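You operate a simulated robot arm through the tools that you are given. There is no shell and no other tool. Be economical: measure what you need, move in short steps, check, and stop when the job is done.

Carry out the task below with a simulated robot arm. There is one attempt and no reset: what you move stays moved.

JOB
Clear the wide gap, press the gauge home in it, tamp both blocks flush.
Fine: its tile block goes on the black mat; the gauge stays in, its widest step level with the tiles; red float on the two tile blocks still in the yellow band, put back.

Only the result counts: the job must be done as asked and must still hold three seconds after the hand-in. Knocking over, shifting, dropping, spilling or breaking anything else fails it.

ROBOT AND FRAMES
A 7-joint arm with a two-finger parallel gripper, fixed in place. Base frame: the origin is at the foot of the arm, x ahead of it, y to its left, z up; the work surface is at about z = 880. Units: mm, rad, N and s.
With the tool pointing down near the work surface it reaches from about 360 to 780 mm from the base axis. Its first joint turns from -2.897 to 2.897 rad. Payload 3.91 kg.
Tool frame: the origin (TCP) lies between the finger pads and is the grasp point; the fingertips stand 30 mm ahead of it; z points along the fingers, y is the line along which they close. Largest opening 110 mm; finger width 20, thickness 10; the body of the gripper, 48 by 112 mm, starts 55 mm behind the TCP.
Orientation is that of the tool frame in the base frame, as [roll, pitch, yaw] about the fixed x, y, z axes, in that order (R = Rz(yaw) Ry(pitch) Rx(roll)). With the fingers straight down and closing along the base's y, the tool's x points along the base's -x, its y along +y and its z along -z.

CONTROLS
- The arm moves only by the tool drive_tool. Its argument "commands" is a list that holds one entry, the list of rows, each a list of 7 numbers: the shift along the tool's x, y, z in mm, then the turn, a rotation vector about the tool's x, y, z in rad, then the gripper command, from -1 (shut) to 1 (fully open), values between in proportion. In form: [[[tx, ty, tz, wx, wy, wz, grip], ...]]. A call has 1 to 12 rows; each row shifts and turns the commanded pose from where the row before left it, along the tool's axes as they then stand. A row lasts 0.2 s, in which the tool goes at most 50 mm and 0.15 rad; a call with a longer step from one row to the next is refused whole, and so is a gripper value outside its range. Where a pose cannot be reached the arm comes as near as it can. A force on the tool above 50 N (or 10 N above the force at the start of the call, whichever is more), or a blocked arm, ends the call early, and 0.2 s more pass. The fingers move at their own pace (about 153 mm/s each) and stop on an object; they squeeze with about 30 N. The grip force told is the motor's: it shows also when the fingers shut on nothing. Time passes only in rows, and 0.2 s behind the last, so rows that do not move let the fingers close. It gives the time, the measured TCP pose, the force on the tool (base axes), the opening and the grip force at its end, in the units of the frame above (readings bear some noise), with the torque about the TCP (base axes, N m) and any sound that the robot's microphone picked up.
- Cameras (640 x 400 px; columns grow to the right, rows downward): "scene" is fixed at [400.3, -649.1, 1519.4]; the picture's right is [0.99, 0.14, 0.00], its down [0.05, -0.32, -0.95] and it looks along [-0.14, 0.94, -0.32] (base axes); focal length 353 px, centre (320, 200). "wrist" rides on the gripper at [77, 7, -115] in the tool frame; the picture's right is [-0.09, 1.00, 0.00], its down [-0.80, -0.07, -0.59] and it looks along [-0.59, -0.05, 0.80] (tool axes); focal length 270 px, centre (320, 200). There is no depth. A picture from a camera that has moved, and an enlarged one, comes with that camera's place and axes in the base frame and with its lens. The place of the scene camera against the robot may be out by one fixed shift of up to 25 mm in any direction.
- camera(camera): a new picture of that camera. The clock stands still meanwhile.
- lift_body(by): slides the trunk up (or, below 0, down) by that many mm; the arm rides with it, the base frame stays. It gives what a move gives, with no picture.
- close_up(camera, box): a new picture of the part [left, top, right, bottom] of that camera's present view, enlarged. The clock stands still meanwhile.
- finish_job(): hands the job in; it is judged then, once.

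Go step by step. Nothing tells you positions but the pictures and the camera data: compare them with the known pose of the tool, close in by small moves and look again before you grip or let go. The budget is 120 turns and 76 pictures, counting those below and the enlarged ones. Unless the task says otherwise, let go and move clear before handing in, and close with one line.

The tools are called after ">>>" as name(argument=value, ...) on one line, values as JSON. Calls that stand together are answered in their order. drive_tool: Moves the arm, as the interface text tells. Its arguments: {"type":"object","properties":{"commands":{"type":"array","items":{"type":"array","items":{"type":"array","items":{"type":"number"}}}}},"required":["commands"]} The other tools are called the same way: lift_body (by) slides the trunk up or down; camera (camera) takes a picture; close_up (camera, box) takes an enlarged picture of a part of a camera's view; finish_job () hands the job in.

At the start:

```text
time: 0.0
position: [194.9, 444.9, 1265.5]
ee_rot: [-3.141, 0.0, 3.141]
contact_force: [-0.9, -0.5, 0.2]
ft_torque: [0.02, 0.02, 0.03]
opening: 109.9
grasp_force: 0.0
trunk travel left (down, up): [-575.0, 35.0]
```

scene: 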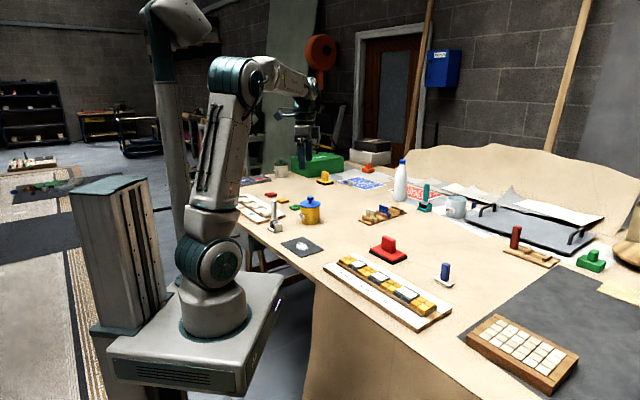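
wrist: 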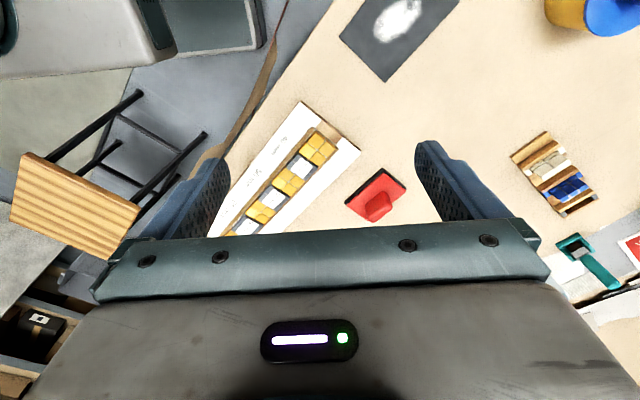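

I'll look closely at the tile board, the mat and the tools before moving.

>>> close_up(camera="scene", box=[310, 230, 470, 330])

>>> close_up(camera="scene", box=[230, 160, 420, 280])

>>> close_up(camera="scene", box=[430, 200, 630, 325])

>>> close_up(camera="wrist", box=[190, 80, 450, 240])

```text
4.00 times, centred on (390, 280) of scene
camera zoom: at [400.3, -649.1, 1519.4], right [0.99, 0.14, 0.0], down [0.05, -0.32, -0.95], along [-0.14, 0.94, -0.32], focal length 1412 px, centre (40, -120)
```

zoom: 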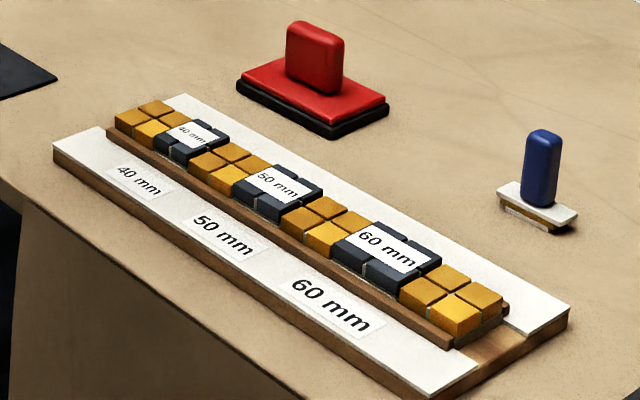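

```text
3.33 times, centred on (325, 220) of scene
camera zoom: at [400.3, -649.1, 1519.4], right [0.99, 0.14, 0.0], down [0.05, -0.32, -0.95], along [-0.14, 0.94, -0.32], focal length 1176 px, centre (303, 133)
```

zoom: 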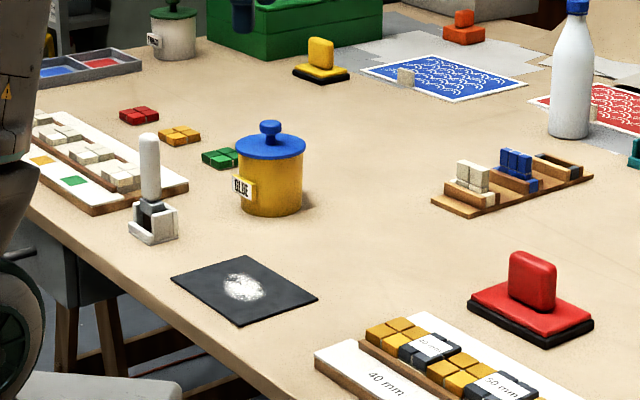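

```text
3.20 times, centred on (530, 262) of scene
camera zoom: at [400.3, -649.1, 1519.4], right [0.99, 0.14, 0.0], down [0.05, -0.32, -0.95], along [-0.14, 0.94, -0.32], focal length 1129 px, centre (-352, 0)
```

zoom: 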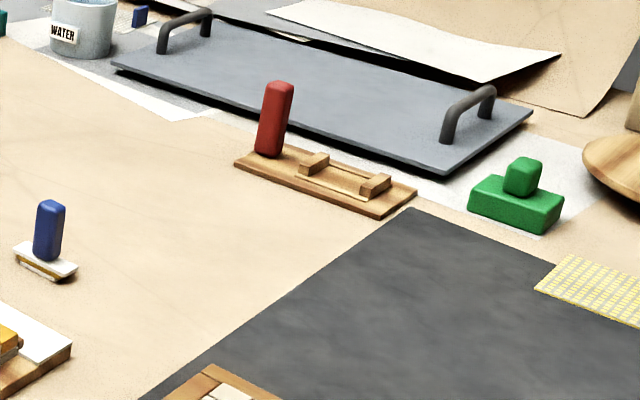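

```text
2.46 times, centred on (320, 160) of wrist
camera zoom: at [117.3, 453.2, 1380.0], right [0.09, 1.0, 0.0], down [0.8, -0.07, 0.59], along [0.59, -0.05, -0.8], focal length 665 px, centre (320, 298)
```

zoom: 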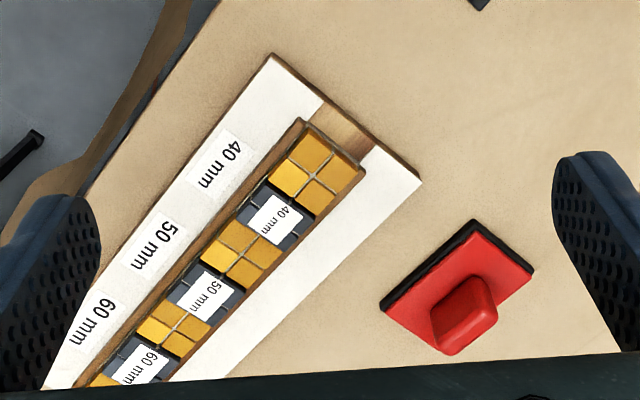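

The board holds yellow tiles with dark 40/50/60 blocks in its gaps; the red float is behind it, and the blue-handled tool is to its right. I'll move the wrist camera in to inspect them.

>>> drive_tool(commands=[[[-34, -6, 20, 0, 0, 0, 1], [-34, -6, 20, 0, 0, 0, 1], [-34, -6, 20, 0, 0, 0, 1], [-34, -6, 20, 0, 0, 0, 1], [-34, -6, 20, 0, 0, 0, 1], [-34, -6, 20, 0, 0, 0, 1]]])

>>> camera(camera="wrist")

```text
time: 1.4
position: [401.7, 409.0, 1146.3]
ee_rot: [-3.14, 0.001, 3.14]
contact_force: [0.6, -0.8, -0.4]
ft_torque: [0.01, 0.02, 0.0]
opening: 109.8
grasp_force: 0.1
trunk travel left (down, up): [-575.0, 35.0]
```

```text
69 pictures are left
camera wrist: at [325.4, 416.9, 1259.3], right [0.09, 1.0, 0.0], down [0.8, -0.07, 0.59], along [0.59, -0.05, -0.8], focal length 270 px, centre (320, 200)
```

wrist: 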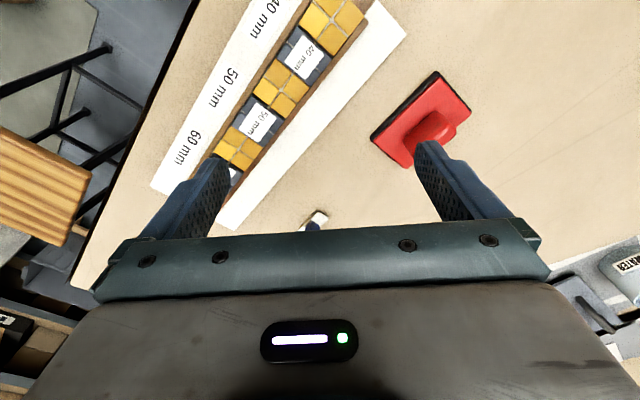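

The camera sees ground right beneath the TCP. I'll move further out over the 60 mm block and the blue tool.

>>> drive_tool(commands=[[[-40, 0, 0, 0, 0, 0, 1], [-40, 0, 0, 0, 0, 0, 1], [-40, 0, 0, 0, 0, 0, 1], [-40, 0, 0, 0, 0, 0, 1], [-40, 0, 0, 0, 0, 0, 1]]])

>>> camera(camera="wrist")

>>> close_up(camera="wrist", box=[180, 0, 440, 160])

>>> close_up(camera="scene", box=[425, 255, 465, 280])

```text
time: 2.6
position: [597.4, 408.6, 1142.2]
ee_rot: [-3.141, -0.002, 3.141]
contact_force: [0.6, 0.0, -0.6]
ft_torque: [0.0, 0.01, 0.01]
opening: 109.8
grasp_force: 0.0
trunk travel left (down, up): [-575.0, 35.0]
```

```text
68 pictures are left
camera wrist: at [521.1, 416.4, 1256.4], right [0.09, 1.0, 0.0], down [0.8, -0.07, 0.59], along [0.59, -0.05, -0.81], focal length 270 px, centre (320, 200)
```

wrist: 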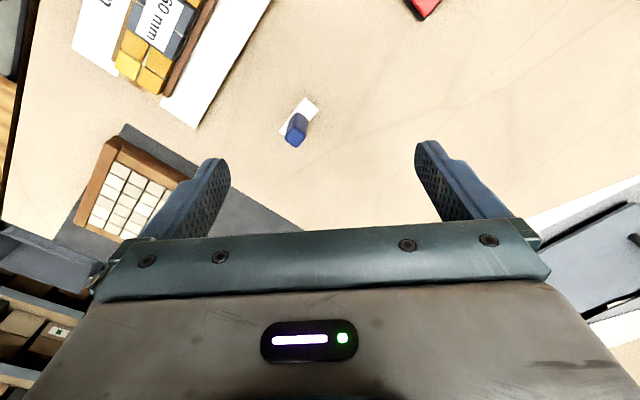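

```text
2.46 times, centred on (310, 80) of wrist
camera zoom: at [521.1, 416.4, 1256.4], right [0.09, 1.0, 0.0], down [0.8, -0.07, 0.59], along [0.59, -0.05, -0.81], focal length 665 px, centre (345, 495)
```

zoom: 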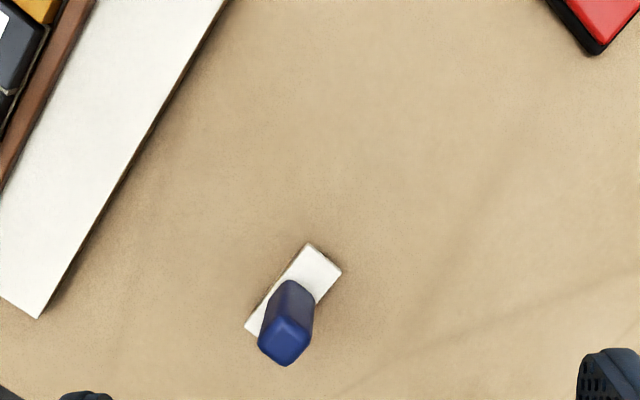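

```text
16.00 times, centred on (445, 268) of scene
camera zoom: at [400.3, -649.1, 1519.4], right [0.99, 0.14, 0.0], down [0.05, -0.32, -0.95], along [-0.14, 0.94, -0.32], focal length 5646 px, centre (-1680, -880)
```

zoom: 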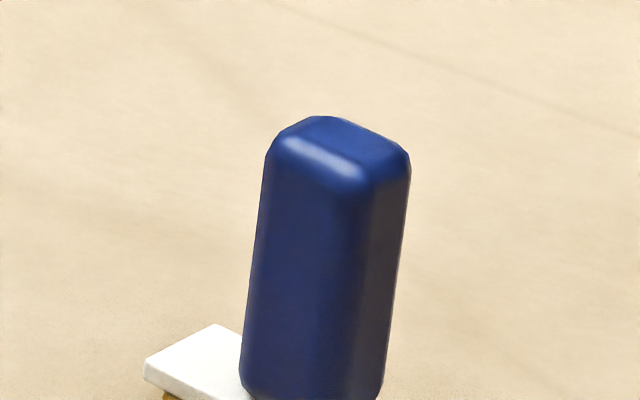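

>>> close_up(camera="scene", box=[421, 259, 469, 289])

>>> close_up(camera="scene", box=[370, 265, 450, 315])

>>> close_up(camera="wrist", box=[60, 0, 220, 100])

```text
13.33 times, centred on (445, 274) of scene
camera zoom: at [400.3, -649.1, 1519.4], right [0.99, 0.14, 0.0], down [0.05, -0.32, -0.95], along [-0.14, 0.94, -0.32], focal length 4705 px, centre (-1347, -787)
```

zoom: 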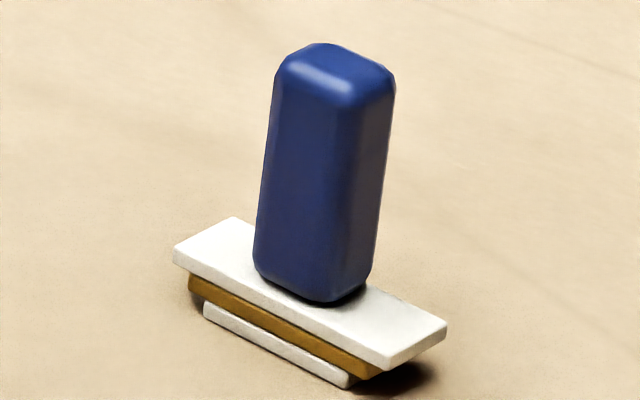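

```text
8.00 times, centred on (410, 290) of scene
camera zoom: at [400.3, -649.1, 1519.4], right [0.99, 0.14, 0.0], down [0.05, -0.32, -0.95], along [-0.14, 0.94, -0.32], focal length 2823 px, centre (-400, -520)
```

zoom: 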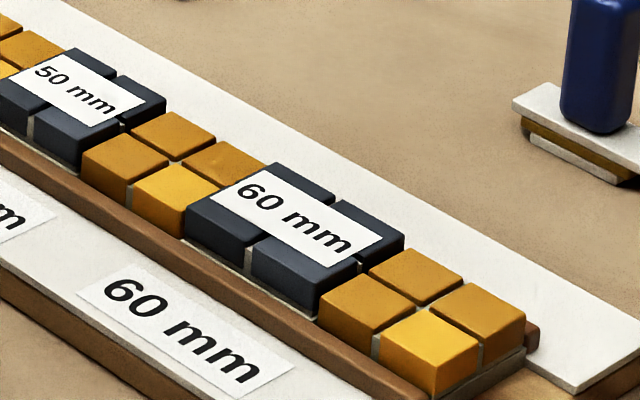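

```text
4.00 times, centred on (140, 50) of wrist
camera zoom: at [521.1, 416.4, 1256.4], right [0.09, 1.0, 0.0], down [0.8, -0.07, 0.59], along [0.59, -0.05, -0.81], focal length 1081 px, centre (1040, 800)
```

zoom: 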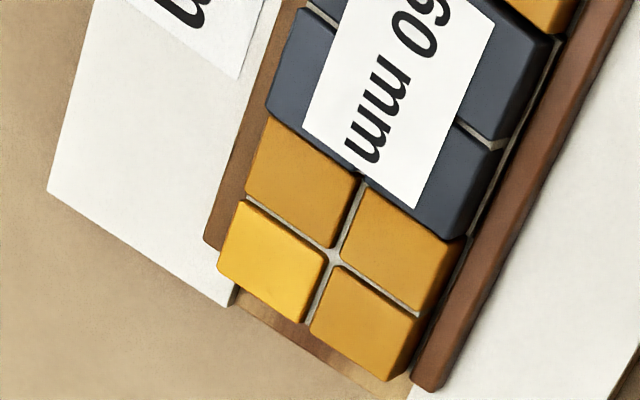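

The blue-handled piece is the stepped gauge (40/50/60). I'll go above the 60 mm block with the tool turned 45° to line up with the band.

>>> drive_tool(commands=[[[14.4, -32.6, 12, 0, 0, 0, 1], [14.4, -32.6, 12, 0, 0, 0, 1], [14.4, -32.6, 12, 0, 0, 0, 1], [14.4, -32.6, 12, 0, 0, 0, 1], [14.4, -32.6, 12, 0, 0, 0, 1], [0, 0, 0, 0, 0, 0.131, 1], [0, 0, 0, 0, 0, 0.131, 1], [0, 0, 0, 0, 0, 0.131, 1], [0, 0, 0, 0, 0, 0.131, 1], [0, 0, 0, 0, 0, 0.131, 1], [0, 0, 0, 0, 0, 0.131, 1], [0, 0, 0, 0, 0, 0, 1]]])

>>> camera(camera="wrist")

```text
time: 5.2
position: [526.0, 246.2, 1086.7]
ee_rot: [-3.141, 0.001, 2.35]
contact_force: [0.0, -0.1, -0.6]
ft_torque: [0.03, -0.03, 0.03]
opening: 110.0
grasp_force: 0.1
trunk travel left (down, up): [-575.0, 35.0]
```

```text
62 pictures are left
camera wrist: at [476.4, 306.1, 1200.2], right [0.77, 0.64, 0.0], down [0.51, -0.62, 0.59], along [0.38, -0.46, -0.8], focal length 270 px, centre (320, 200)
```

wrist: 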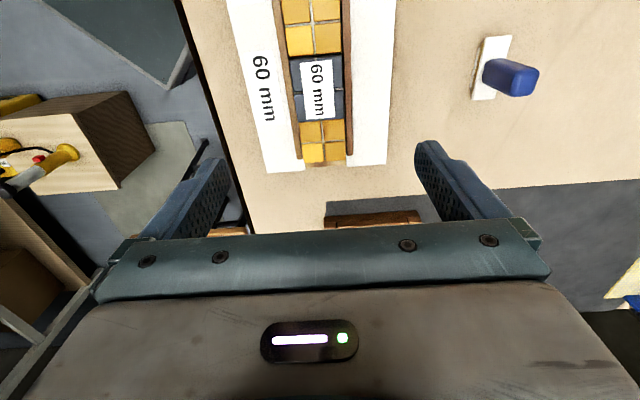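

>>> close_up(camera="wrist", box=[220, 0, 420, 125])

>>> close_up(camera="wrist", box=[260, 40, 388, 180])

```text
3.20 times, centred on (320, 62) of wrist
camera zoom: at [476.4, 306.1, 1200.2], right [0.77, 0.64, 0.0], down [0.51, -0.62, 0.59], along [0.38, -0.46, -0.8], focal length 865 px, centre (320, 640)
```

zoom: 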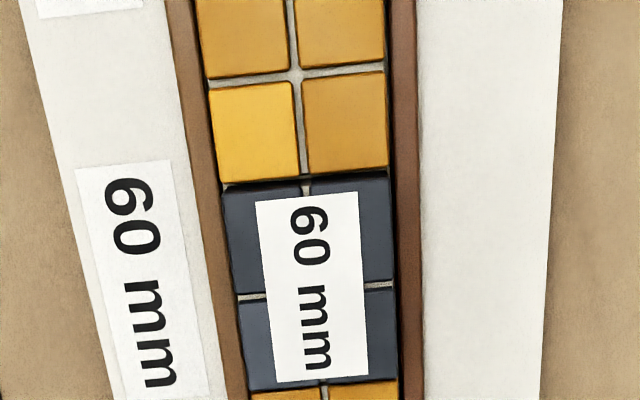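

```text
2.86 times, centred on (324, 110) of wrist
camera zoom: at [476.4, 306.1, 1200.2], right [0.77, 0.64, 0.0], down [0.51, -0.62, 0.59], along [0.38, -0.46, -0.8], focal length 772 px, centre (309, 457)
```

zoom: 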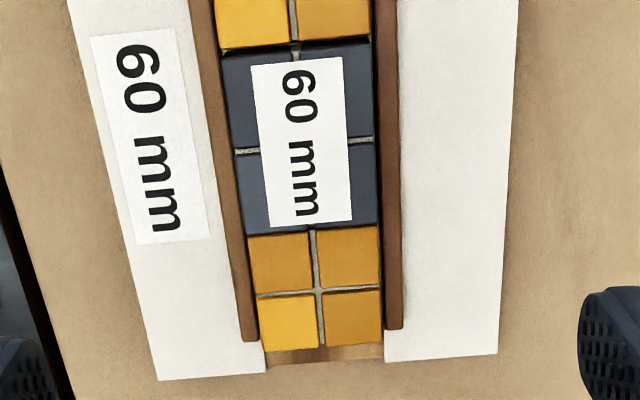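

The band runs at −45° and the tool is aligned with it to within a fraction of a degree. The block is about 50 mm wide across and stands proud; I'll come down beside it and check heights.

>>> drive_tool(commands=[[[4.2, -1.4, 30, 0, 0, 0, 1], [0, 0, 30, 0, 0, 0, 1], [0, 0, 30, 0, 0, 0, 0.6], [0, 0, 30, 0, 0, 0, 0.4], [0, 0, 7, 0, 0, 0, 0.4]]])

>>> camera(camera="wrist")

>>> close_up(camera="scene", box=[358, 245, 454, 305])

```text
time: 6.4
position: [521.1, 250.8, 959.9]
ee_rot: [-3.142, 0.0, 2.355]
contact_force: [-0.3, -1.0, -0.3]
ft_torque: [0.01, 0.01, 0.03]
opening: 77.1
grasp_force: 0.0
trunk travel left (down, up): [-575.0, 35.0]
```

```text
59 pictures are left
camera wrist: at [471.5, 309.8, 1073.2], right [0.77, 0.64, 0.0], down [0.52, -0.62, 0.59], along [0.38, -0.46, -0.8], focal length 270 px, centre (320, 200)
```

wrist: 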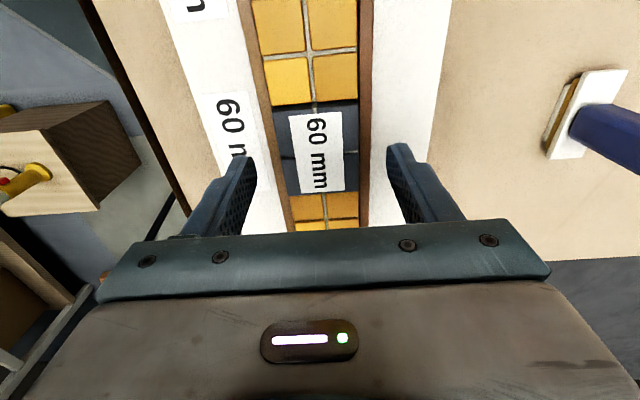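

```text
6.67 times, centred on (406, 275) of scene
camera zoom: at [400.3, -649.1, 1519.4], right [0.99, 0.14, 0.0], down [0.05, -0.32, -0.95], along [-0.14, 0.94, -0.32], focal length 2352 px, centre (-253, -300)
```

zoom: 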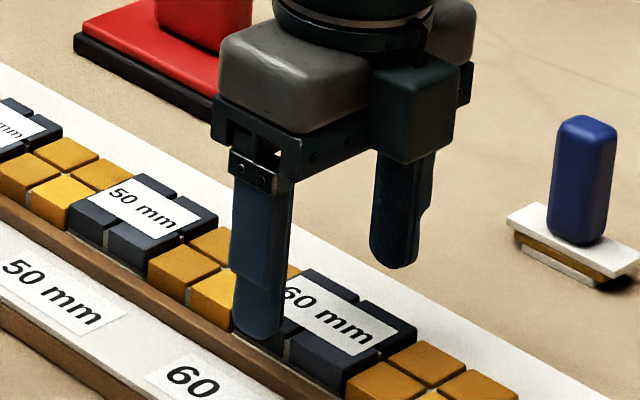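

>>> drive_tool(commands=[[[0, 0, 4, 0, 0, 0, 0.13], [0, 0, 4, 0, 0, 0, 0.13], [0, 0, 4, 0, 0, 0, 0.13], [0, 0, 0, 0, 0, 0, 0.13]]])

>>> close_up(camera="scene", box=[382, 270, 430, 300])

>>> close_up(camera="wrist", box=[230, 70, 410, 220])

```text
time: 7.4
position: [522.1, 250.1, 947.5]
ee_rot: [-3.141, 0.0, 2.356]
contact_force: [-0.3, 0.5, -0.2]
ft_torque: [0.0, -0.02, 0.01]
opening: 62.5
grasp_force: 0.0
trunk travel left (down, up): [-575.0, 35.0]
```

```text
13.33 times, centred on (406, 285) of scene
camera zoom: at [400.3, -649.1, 1519.4], right [0.99, 0.14, 0.0], down [0.05, -0.32, -0.95], along [-0.14, 0.94, -0.32], focal length 4705 px, centre (-827, -933)
```

zoom: 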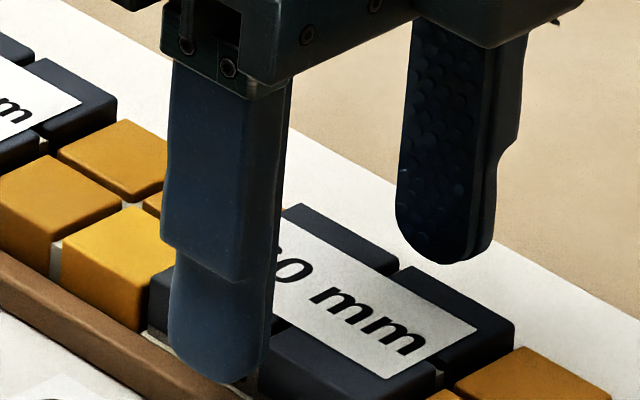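

```text
2.67 times, centred on (320, 145) of wrist
camera zoom: at [472.1, 308.7, 1061.8], right [0.77, 0.64, 0.0], down [0.52, -0.62, 0.59], along [0.38, -0.46, -0.8], focal length 721 px, centre (320, 347)
```

zoom: 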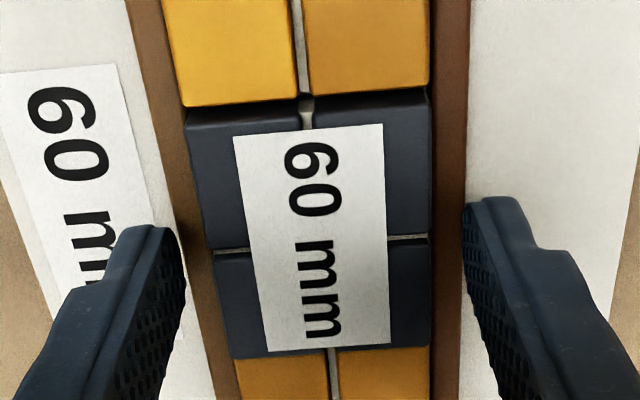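

>>> drive_tool(commands=[[[0, 0, 2, 0, 0, 0, 0.1], [0, 0, 2, 0, 0, 0, 0.1]]])

>>> close_up(camera="scene", box=[382, 270, 430, 300])

```text
time: 8.0
position: [522.5, 248.9, 944.1]
ee_rot: [-3.141, 0.001, 2.355]
contact_force: [0.6, -0.3, 0.3]
ft_torque: [-0.01, -0.03, -0.02]
opening: 60.5
grasp_force: 0.1
trunk travel left (down, up): [-575.0, 35.0]
```

```text
13.33 times, centred on (406, 285) of scene
camera zoom: at [400.3, -649.1, 1519.4], right [0.99, 0.14, 0.0], down [0.05, -0.32, -0.95], along [-0.14, 0.94, -0.32], focal length 4705 px, centre (-827, -933)
```

zoom: 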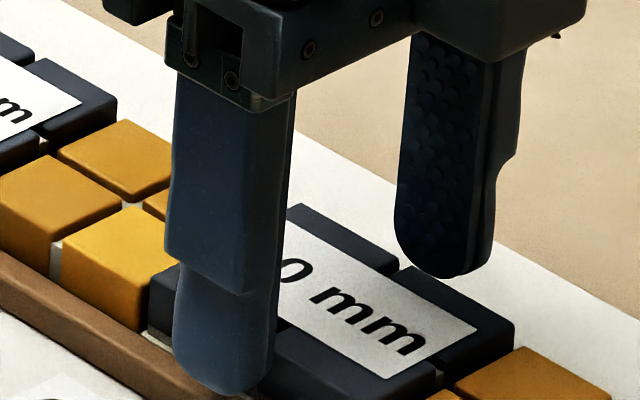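

Fingertips are about 4 mm above the rail and the block top is about 10 mm higher than the tips. I'll go slightly lower and grip.

>>> drive_tool(commands=[[[0, 0, 1.5, 0, 0, 0, 0.05], [0, 0, 0, 0, 0, 0, -0.3], [0, 0, 0, 0, 0, 0, -1], [0, 0, 0, 0, 0, 0, -1]]])

>>> close_up(camera="wrist", box=[230, 70, 410, 220])

```text
time: 9.0
position: [522.4, 247.7, 942.6]
ee_rot: [3.14, -0.001, 2.352]
contact_force: [-0.4, 0.4, 1.5]
ft_torque: [0.09, -0.07, 0.01]
opening: 49.2
grasp_force: 30.1
trunk travel left (down, up): [-575.0, 35.0]
```

```text
2.67 times, centred on (320, 145) of wrist
camera zoom: at [472.8, 308.4, 1056.7], right [0.77, 0.64, 0.0], down [0.52, -0.62, 0.59], along [0.38, -0.46, -0.8], focal length 721 px, centre (320, 347)
```

zoom: 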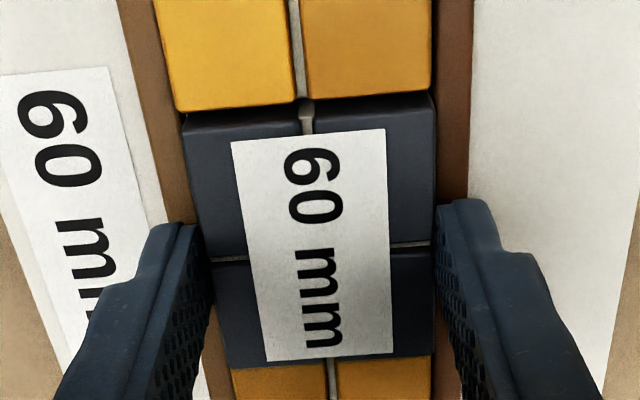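

>>> drive_tool(commands=[[[0, 0, -3, 0, 0, 0, -1], [0, 0, -4, 0, 0, 0, -1], [0, 0, -6, 0, 0, 0, -1], [0, 0, -10, 0, 0, 0, -1], [0, 0, -20, 0, 0, 0, -1], [0, 0, -30, 0, 0, 0, -1]]])

>>> camera(camera="wrist")

>>> close_up(camera="scene", box=[358, 245, 454, 305])

```text
time: 10.4
position: [521.8, 250.8, 1014.3]
ee_rot: [-3.14, 0.002, 2.354]
contact_force: [-0.3, 0.2, -1.8]
ft_torque: [0.02, 0.01, 0.04]
opening: 49.2
grasp_force: 30.8
trunk travel left (down, up): [-575.0, 35.0]
```

```text
53 pictures are left
camera wrist: at [472.5, 310.0, 1128.6], right [0.77, 0.64, 0.0], down [0.52, -0.62, 0.59], along [0.38, -0.46, -0.8], focal length 270 px, centre (320, 200)
```

wrist: 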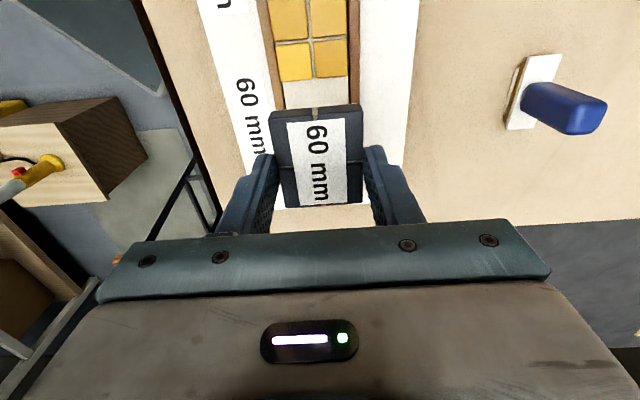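

```text
6.67 times, centred on (406, 275) of scene
camera zoom: at [400.3, -649.1, 1519.4], right [0.99, 0.14, 0.0], down [0.05, -0.32, -0.95], along [-0.14, 0.94, -0.32], focal length 2352 px, centre (-253, -300)
```

zoom: 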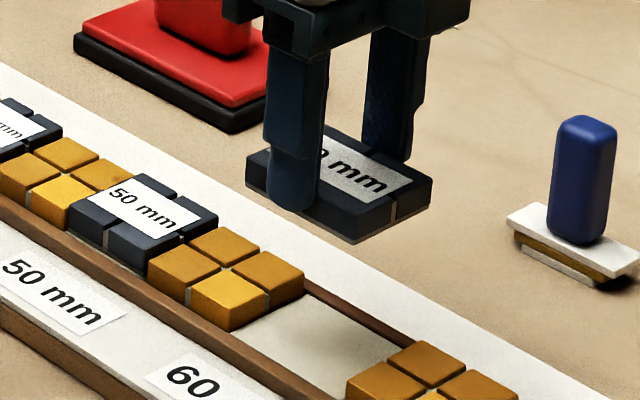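

The 60 block is out cleanly. By scene triangulation (corrected by the fingertip offset) the black mat is centred near (144, 586), long side along the band direction; I'll carry the block there high.

>>> drive_tool(commands=[[[20, -1, -15, 0, 0, 0, -1], [42, -2.5, -10, 0, 0, 0, -1], [42, -2.5, -10, 0, 0, 0, -1], [42, -2.5, 0, 0, 0, 0, -1], [42, -2.5, 0, 0, 0, 0, -1], [42, -2.5, 0, 0, 0, 0, -1], [42, -2.5, 0, 0, 0, 0, -1], [42, -2.5, 0, 0, 0, 0, -1], [42, -2.5, 0, 0, 0, 0, -1], [42, -2.5, 0, 0, 0, 0, -1], [42, -2.5, 0, 0, 0, 0, -1], [20, -2.5, 0, 0, 0, 0, -1]]])

>>> camera(camera="wrist")

```text
time: 13.0
position: [178.2, 555.7, 1048.9]
ee_rot: [3.14, 0.001, 2.354]
contact_force: [0.9, -1.0, 0.0]
ft_torque: [0.0, -0.02, 0.02]
opening: 49.4
grasp_force: 30.1
trunk travel left (down, up): [-575.0, 35.0]
```

```text
51 pictures are left
camera wrist: at [128.0, 614.9, 1163.3], right [0.77, 0.64, 0.0], down [0.52, -0.62, 0.59], along [0.38, -0.46, -0.8], focal length 270 px, centre (320, 200)
```

wrist: 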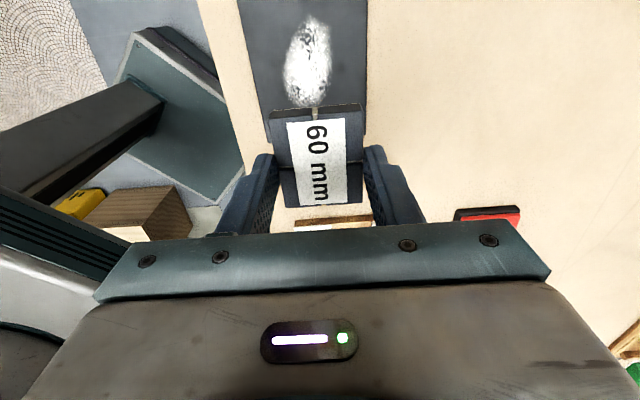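

>>> close_up(camera="wrist", box=[220, 0, 380, 120])

>>> close_up(camera="scene", box=[275, 230, 335, 265])

```text
3.33 times, centred on (300, 60) of wrist
camera zoom: at [128.0, 614.9, 1163.3], right [0.77, 0.64, 0.0], down [0.52, -0.62, 0.59], along [0.38, -0.46, -0.8], focal length 901 px, centre (387, 667)
```

zoom: 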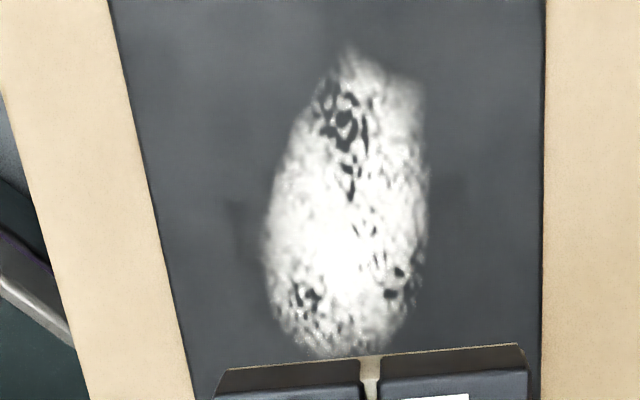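

```text
10.67 times, centred on (305, 248) of scene
camera zoom: at [400.3, -649.1, 1519.4], right [0.99, 0.14, 0.0], down [0.05, -0.32, -0.95], along [-0.14, 0.94, -0.32], focal length 3764 px, centre (480, -307)
```

zoom: 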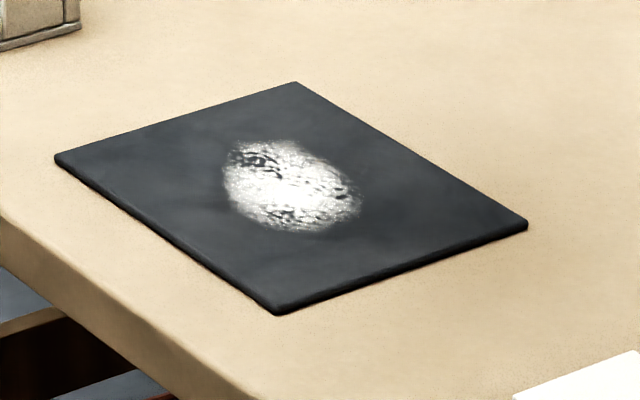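

The white smear is a flat mark on the mat, so centring there is fine. I'll shift over the mat centre and come down.

>>> drive_tool(commands=[[[27, -9, 0, 0, 0, 0, -1], [0, 0, 30, 0, 0, 0, -1], [0, 0, 30, 0, 0, 0, -1], [0, 0, 30, 0, 0, 0, -1], [0, 0, 24, 0, 0, 0, -1], [0, 0, 3, 0, 0, 0, -1]]])

>>> close_up(camera="scene", box=[275, 230, 335, 265])

```text
time: 14.4
position: [152.8, 568.2, 932.0]
ee_rot: [-3.141, 0.0, 2.354]
contact_force: [0.4, 0.1, -0.5]
ft_torque: [-0.04, 0.01, 0.0]
opening: 49.4
grasp_force: 30.3
trunk travel left (down, up): [-575.0, 35.0]
```

```text
10.67 times, centred on (305, 248) of scene
camera zoom: at [400.3, -649.1, 1519.4], right [0.99, 0.14, 0.0], down [0.05, -0.32, -0.95], along [-0.14, 0.94, -0.32], focal length 3764 px, centre (480, -307)
```

zoom: 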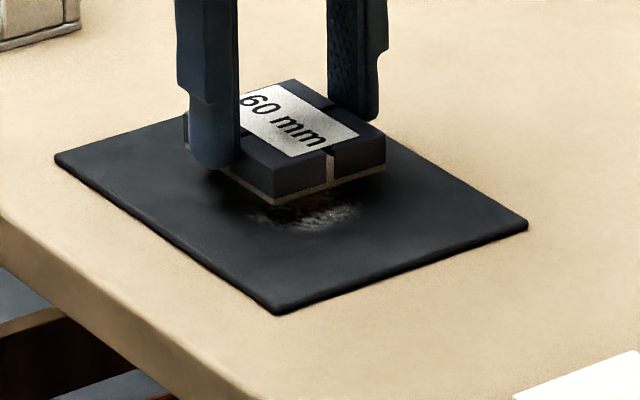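

>>> drive_tool(commands=[[[0, 0, 3, 0, 0, 0, -1], [0, 0, 3, 0, 0, 0, -1], [0, 0, 2, 0, 0, 0, -1]]])

>>> close_up(camera="scene", box=[275, 230, 335, 265])

```text
time: 15.2
position: [150.8, 566.9, 925.3]
ee_rot: [3.141, 0.0, 2.353]
contact_force: [-0.3, -0.5, -1.5]
ft_torque: [0.01, 0.02, 0.0]
opening: 49.1
grasp_force: 30.1
trunk travel left (down, up): [-575.0, 35.0]
```

```text
10.67 times, centred on (305, 248) of scene
camera zoom: at [400.3, -649.1, 1519.4], right [0.99, 0.14, 0.0], down [0.05, -0.32, -0.95], along [-0.14, 0.94, -0.32], focal length 3764 px, centre (480, -307)
```

zoom: 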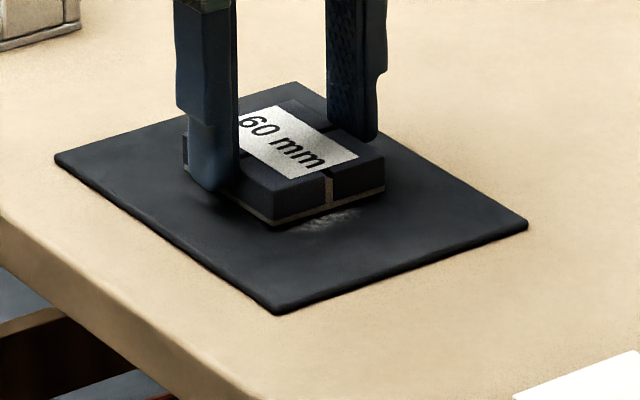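

>>> drive_tool(commands=[[[0, 0, 1.5, 0, 0, 0, -1], [0, 0, 1.5, 0, 0, 0, -1]]])

```text
time: 15.8
position: [151.8, 567.2, 922.2]
ee_rot: [3.141, 0.002, 2.356]
contact_force: [0.9, -0.3, -0.4]
ft_torque: [0.03, -0.01, 0.02]
opening: 49.1
grasp_force: 29.9
trunk travel left (down, up): [-575.0, 35.0]
```

>>> drive_tool(commands=[[[0, 0, 1.5, 0, 0, 0, -1], [0, 0, 1.5, 0, 0, 0, -1]]])

>>> close_up(camera="scene", box=[275, 230, 335, 265])

```text
time: 16.4
position: [152.4, 565.8, 921.7]
ee_rot: [3.138, -0.004, 2.355]
contact_force: [0.3, -2.9, 18.6]
ft_torque: [-0.5, -0.11, 0.05]
opening: 49.1
grasp_force: 30.0
trunk travel left (down, up): [-575.0, 35.0]
```

```text
10.67 times, centred on (305, 248) of scene
camera zoom: at [400.3, -649.1, 1519.4], right [0.99, 0.14, 0.0], down [0.05, -0.32, -0.95], along [-0.14, 0.94, -0.32], focal length 3764 px, centre (480, -307)
```

zoom: 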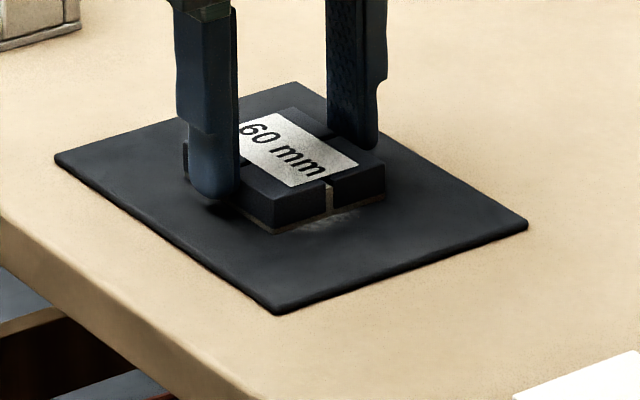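

The block rests on the mat (contact 18 N). I'll release it, rise and travel to the gauge.

>>> drive_tool(commands=[[[0, 0, -2.3, 0, 0, 0, -1], [0, 0, 0, 0, 0, 0, 0.15], [0, 0, 0, 0, 0, 0, 0.3], [0, 0, -20, 0, 0, 0, 0.3], [0, 0, -40, 0, 0, 0, 0.3], [0, 0, -45, 0, 0, 0, 0.3], [0, 0, -45, 0, 0, 0, 0.3]]])

>>> close_up(camera="wrist", box=[220, 0, 420, 180])

```text
time: 18.0
position: [153.7, 564.5, 1069.8]
ee_rot: [3.14, -0.001, 2.354]
contact_force: [0.5, 0.6, -0.7]
ft_torque: [0.02, -0.01, -0.03]
opening: 71.6
grasp_force: 0.1
trunk travel left (down, up): [-575.0, 35.0]
```

```text
2.22 times, centred on (320, 90) of wrist
camera zoom: at [103.5, 624.3, 1184.3], right [0.77, 0.64, 0.0], down [0.52, -0.62, 0.59], along [0.38, -0.46, -0.8], focal length 601 px, centre (320, 444)
```

zoom: 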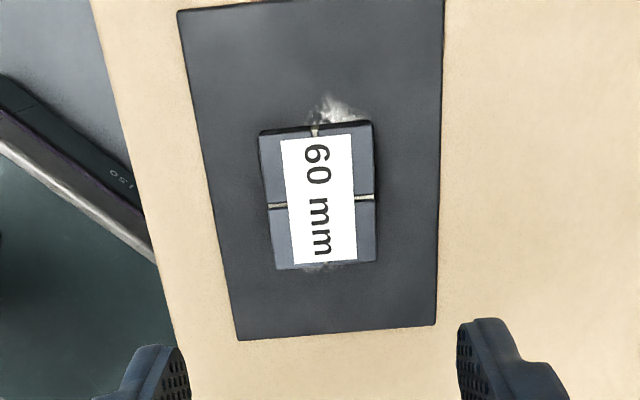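

>>> drive_tool(commands=[[[-40, 18, 0, 0, 0, 0, 0.3], [-40, 18, 0, 0, 0, 0, 0.3], [-40, 18, 0, 0, 0, 0, 0.3], [-40, 18, 0, 0, 0, 0, 0.3], [-40, 18, 0, 0, 0, 0, 0.3], [-40, 18, 0, 0, 0, 0, 0.3], [-40, 18, 0, 0, 0, 0, 0.3], [-40, 18, 0, 0, 0, 0, 0.3], [-40, 18, 0, 0, 0, 0, 0.3], [-40, 18, 0, 0, 0, 0, 0.3], [-40, 18, 0, 0, 0, 0, 0.3], [-39, 17.6, 0, 0, 0, 0, 0.3]]])

>>> close_up(camera="wrist", box=[220, 0, 420, 180])

```text
time: 20.6
position: [644.9, 380.5, 1069.7]
ee_rot: [-3.138, -0.001, 2.352]
contact_force: [0.7, 0.0, 0.2]
ft_torque: [-0.01, 0.02, -0.02]
opening: 71.7
grasp_force: 0.1
trunk travel left (down, up): [-575.0, 35.0]
```

```text
2.22 times, centred on (320, 90) of wrist
camera zoom: at [595.9, 439.9, 1184.0], right [0.77, 0.64, 0.0], down [0.52, -0.62, 0.59], along [0.38, -0.46, -0.8], focal length 601 px, centre (320, 444)
```

zoom: 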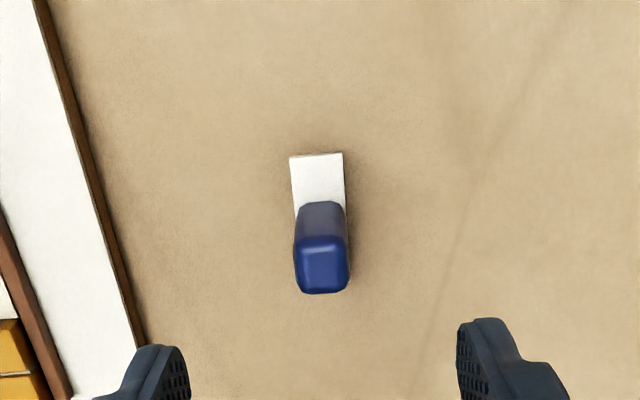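

The gauge is aligned with the tool, and its centre is about 8 mm further along. I'll shift and come down around its handle.

>>> drive_tool(commands=[[[-7.8, 0, 30, 0, 0, 0, 0.3], [0, 0, 30, 0, 0, 0, 0.3], [0, 0, 30, 0, 0, 0, 0.3], [0, 0, 25, 0, 0, 0, 0.3], [0, 0, 7, 0, 0, 0, 0.1], [0, 0, 0, 0, 0, 0, 0.1]]])

>>> camera(camera="wrist")

>>> close_up(camera="scene", box=[415, 252, 475, 292])

```text
time: 22.0
position: [648.1, 374.3, 948.7]
ee_rot: [3.139, 0.0, 2.356]
contact_force: [0.6, -0.1, 0.2]
ft_torque: [0.01, 0.01, 0.0]
opening: 60.6
grasp_force: 0.0
trunk travel left (down, up): [-575.0, 35.0]
```

```text
43 pictures are left
camera wrist: at [598.6, 434.8, 1062.6], right [0.77, 0.64, 0.0], down [0.52, -0.62, 0.59], along [0.38, -0.46, -0.8], focal length 270 px, centre (320, 200)
```

wrist: 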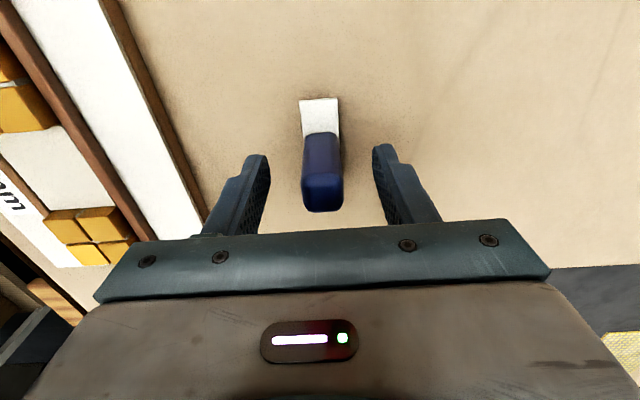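

```text
10.00 times, centred on (445, 272) of scene
camera zoom: at [400.3, -649.1, 1519.4], right [0.99, 0.14, 0.0], down [0.05, -0.32, -0.95], along [-0.14, 0.94, -0.32], focal length 3529 px, centre (-930, -520)
```

zoom: 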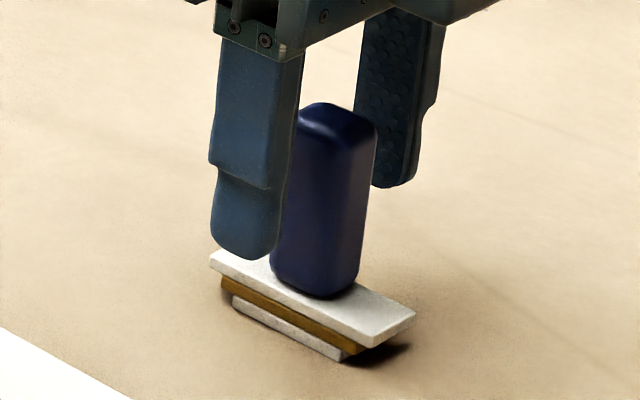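

The gauge handle is centred between the fingers. I'll lower the last bit and grip.

>>> drive_tool(commands=[[[0, 0, 5, 0, 0, 0, 0.1], [0, 0, 5, 0, 0, 0, 0.1], [0, 0, 0, 0, 0, 0, -0.3], [0, 0, 0, 0, 0, 0, -1], [0, 0, 0, 0, 0, 0, -1]]])

>>> close_up(camera="scene", box=[415, 252, 475, 292])

```text
time: 23.2
position: [648.6, 374.3, 937.4]
ee_rot: [3.141, 0.002, 2.353]
contact_force: [-0.7, 0.2, -0.6]
ft_torque: [0.0, 0.02, 0.02]
opening: 21.2
grasp_force: 30.0
trunk travel left (down, up): [-575.0, 35.0]
```

```text
10.00 times, centred on (445, 272) of scene
camera zoom: at [400.3, -649.1, 1519.4], right [0.99, 0.14, 0.0], down [0.05, -0.32, -0.95], along [-0.14, 0.94, -0.32], focal length 3529 px, centre (-930, -520)
```

zoom: 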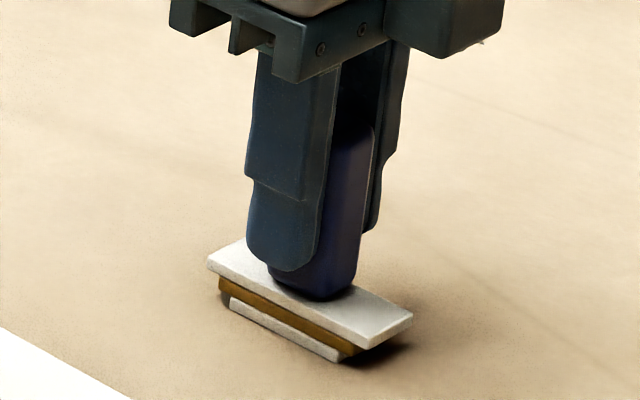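

Gauge held. I'll lift it and bring it over the 60 mm gap to align visually.

>>> drive_tool(commands=[[[0, 0, -20, 0, 0, 0, -1], [0, 0, -40, 0, 0, 0, -1], [0, -35, -10, 0, 0, 0, -1], [0, -35, 0, 0, 0, 0, -1], [0, -36, 0, 0, 0, 0, -1], [0, -36, 0, 0, 0, 0, -1], [0, -36, 0, 0, 0, 0, -1], [0, 0, 15, 0, 0, 0, -1], [0, 0, 0, 0, 0, 0, -1]]])

>>> close_up(camera="wrist", box=[220, 40, 420, 220])

>>> close_up(camera="scene", box=[370, 250, 450, 300])

```text
time: 25.2
position: [522.9, 251.3, 993.4]
ee_rot: [-3.141, 0.0, 2.355]
contact_force: [0.6, -0.1, -0.4]
ft_torque: [-0.02, -0.01, -0.01]
opening: 21.1
grasp_force: 29.9
trunk travel left (down, up): [-575.0, 35.0]
```

```text
2.22 times, centred on (320, 130) of wrist
camera zoom: at [473.1, 309.8, 1107.4], right [0.77, 0.64, 0.0], down [0.52, -0.62, 0.59], along [0.38, -0.46, -0.8], focal length 601 px, centre (320, 356)
```

zoom: 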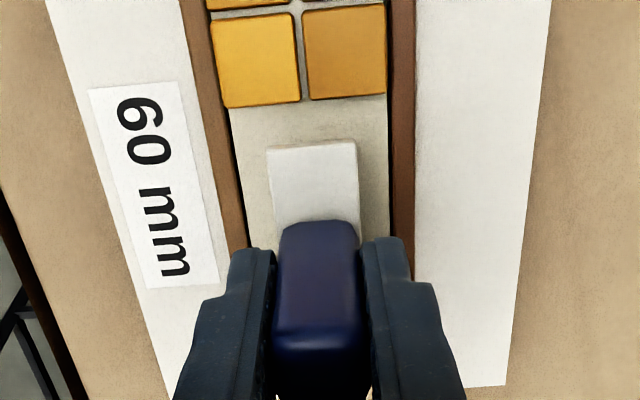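

```text
8.00 times, centred on (410, 275) of scene
camera zoom: at [400.3, -649.1, 1519.4], right [0.99, 0.14, 0.0], down [0.05, -0.32, -0.95], along [-0.14, 0.94, -0.32], focal length 2823 px, centre (-400, -400)
```

zoom: 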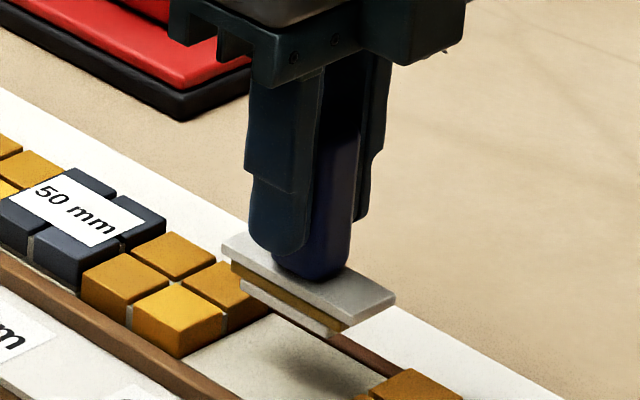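

>>> drive_tool(commands=[[[2, -2.5, 8, 0, 0, 0, -1], [0, 0, 8, 0, 0, 0, -1], [0, 0, 5, 0, 0, 0, -1], [0, 0, 0, 0, 0, 0, -1]]])

>>> close_up(camera="wrist", box=[240, 60, 400, 180])

>>> close_up(camera="scene", box=[378, 265, 442, 305])

```text
time: 26.2
position: [519.1, 249.3, 971.6]
ee_rot: [-3.141, 0.0, 2.355]
contact_force: [-0.6, 0.4, 0.0]
ft_torque: [0.03, -0.02, -0.02]
opening: 21.3
grasp_force: 29.9
trunk travel left (down, up): [-575.0, 35.0]
```

```text
3.33 times, centred on (320, 120) of wrist
camera zoom: at [469.9, 309.4, 1086.1], right [0.77, 0.64, 0.0], down [0.52, -0.62, 0.59], along [0.38, -0.46, -0.8], focal length 901 px, centre (320, 467)
```

zoom: 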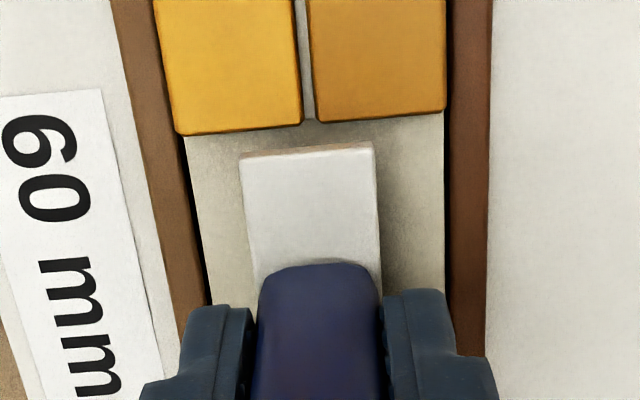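

```text
10.00 times, centred on (410, 285) of scene
camera zoom: at [400.3, -649.1, 1519.4], right [0.99, 0.14, 0.0], down [0.05, -0.32, -0.95], along [-0.14, 0.94, -0.32], focal length 3529 px, centre (-580, -650)
```

zoom: 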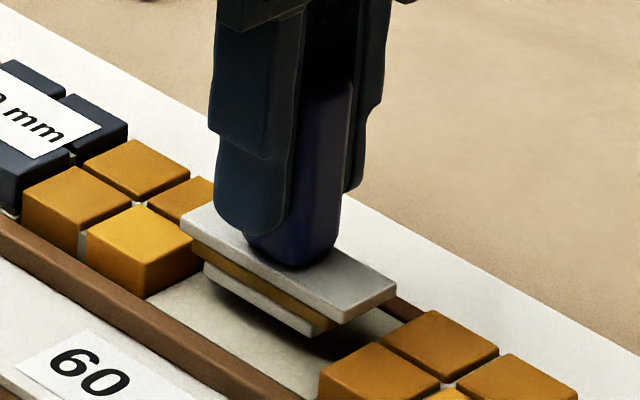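

>>> drive_tool(commands=[[[0, 0, 3, 0, 0, 0, -1], [0, 0, 2, 0, 0, 0, -1], [0, 0, 0, 0, 0, 0, -1]]])

>>> close_up(camera="wrist", box=[270, 75, 370, 150])

>>> close_up(camera="scene", box=[390, 275, 430, 300])

```text
time: 27.0
position: [518.8, 249.7, 967.6]
ee_rot: [-3.14, 0.002, 2.353]
contact_force: [-0.4, -0.2, -0.3]
ft_torque: [0.0, 0.01, 0.01]
opening: 21.2
grasp_force: 30.0
trunk travel left (down, up): [-575.0, 35.0]
```

```text
5.33 times, centred on (320, 112) of wrist
camera zoom: at [469.7, 309.2, 1081.3], right [0.77, 0.64, 0.0], down [0.52, -0.62, 0.59], along [0.38, -0.46, -0.8], focal length 1442 px, centre (320, 667)
```

zoom: 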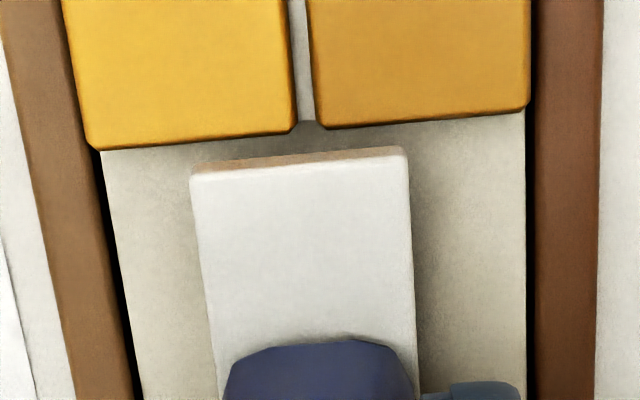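

```text
16.00 times, centred on (410, 288) of scene
camera zoom: at [400.3, -649.1, 1519.4], right [0.99, 0.14, 0.0], down [0.05, -0.32, -0.95], along [-0.14, 0.94, -0.32], focal length 5646 px, centre (-1120, -1200)
```

zoom: 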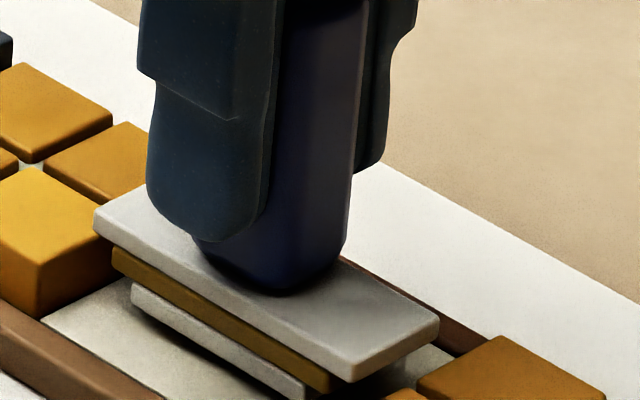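

>>> drive_tool(commands=[[[0, 0, 2, 0, 0, 0, -1], [0, 0, 2, 0, 0, 0, -1], [0, 0, 0, 0, 0, 0, -1]]])

>>> close_up(camera="wrist", box=[270, 75, 370, 150])

>>> close_up(camera="scene", box=[390, 278, 430, 303])

```text
time: 27.8
position: [520.0, 248.8, 963.6]
ee_rot: [3.141, 0.001, 2.355]
contact_force: [-0.7, -0.1, 0.2]
ft_torque: [0.0, -0.01, 0.01]
opening: 21.2
grasp_force: 30.2
trunk travel left (down, up): [-575.0, 35.0]
```

```text
5.33 times, centred on (320, 112) of wrist
camera zoom: at [469.5, 308.5, 1078.1], right [0.77, 0.64, 0.0], down [0.52, -0.62, 0.59], along [0.38, -0.46, -0.8], focal length 1442 px, centre (320, 667)
```

zoom: 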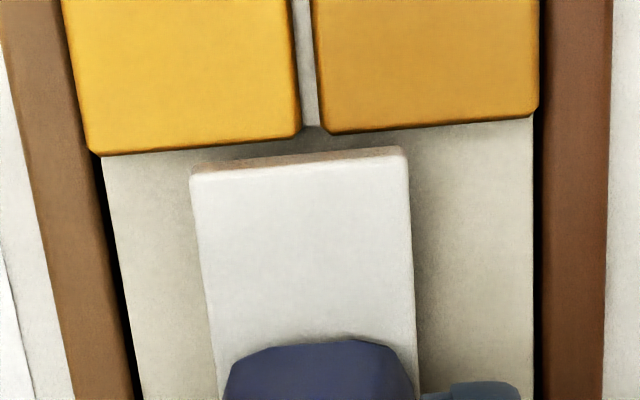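

```text
16.00 times, centred on (410, 290) of scene
camera zoom: at [400.3, -649.1, 1519.4], right [0.99, 0.14, 0.0], down [0.05, -0.32, -0.95], along [-0.14, 0.94, -0.32], focal length 5646 px, centre (-1120, -1248)
```

zoom: 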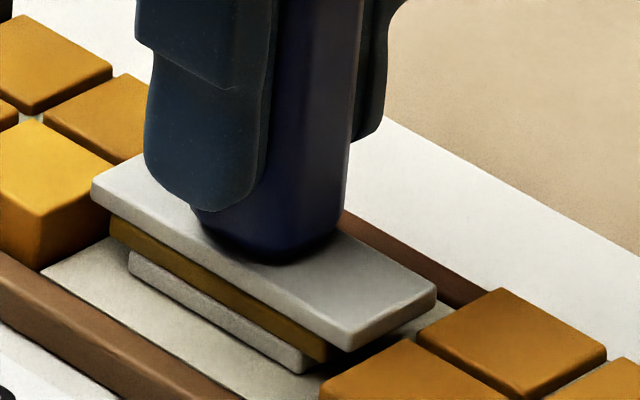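

>>> drive_tool(commands=[[[0, 0, 1.5, 0, 0, 0, -1], [0, 0, 1.5, 0, 0, 0, -1], [0, 0, 0, 0, 0, 0, -1]]])

>>> close_up(camera="scene", box=[390, 278, 430, 303])

```text
time: 28.6
position: [519.1, 249.6, 961.9]
ee_rot: [3.141, 0.0, 2.356]
contact_force: [0.0, 0.4, 4.7]
ft_torque: [0.05, -0.02, 0.03]
opening: 21.2
grasp_force: 30.0
trunk travel left (down, up): [-575.0, 35.0]
```

```text
16.00 times, centred on (410, 290) of scene
camera zoom: at [400.3, -649.1, 1519.4], right [0.99, 0.14, 0.0], down [0.05, -0.32, -0.95], along [-0.14, 0.94, -0.32], focal length 5646 px, centre (-1120, -1248)
```

zoom: 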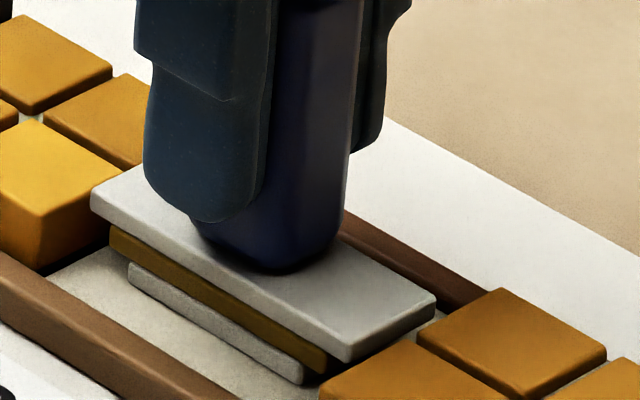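

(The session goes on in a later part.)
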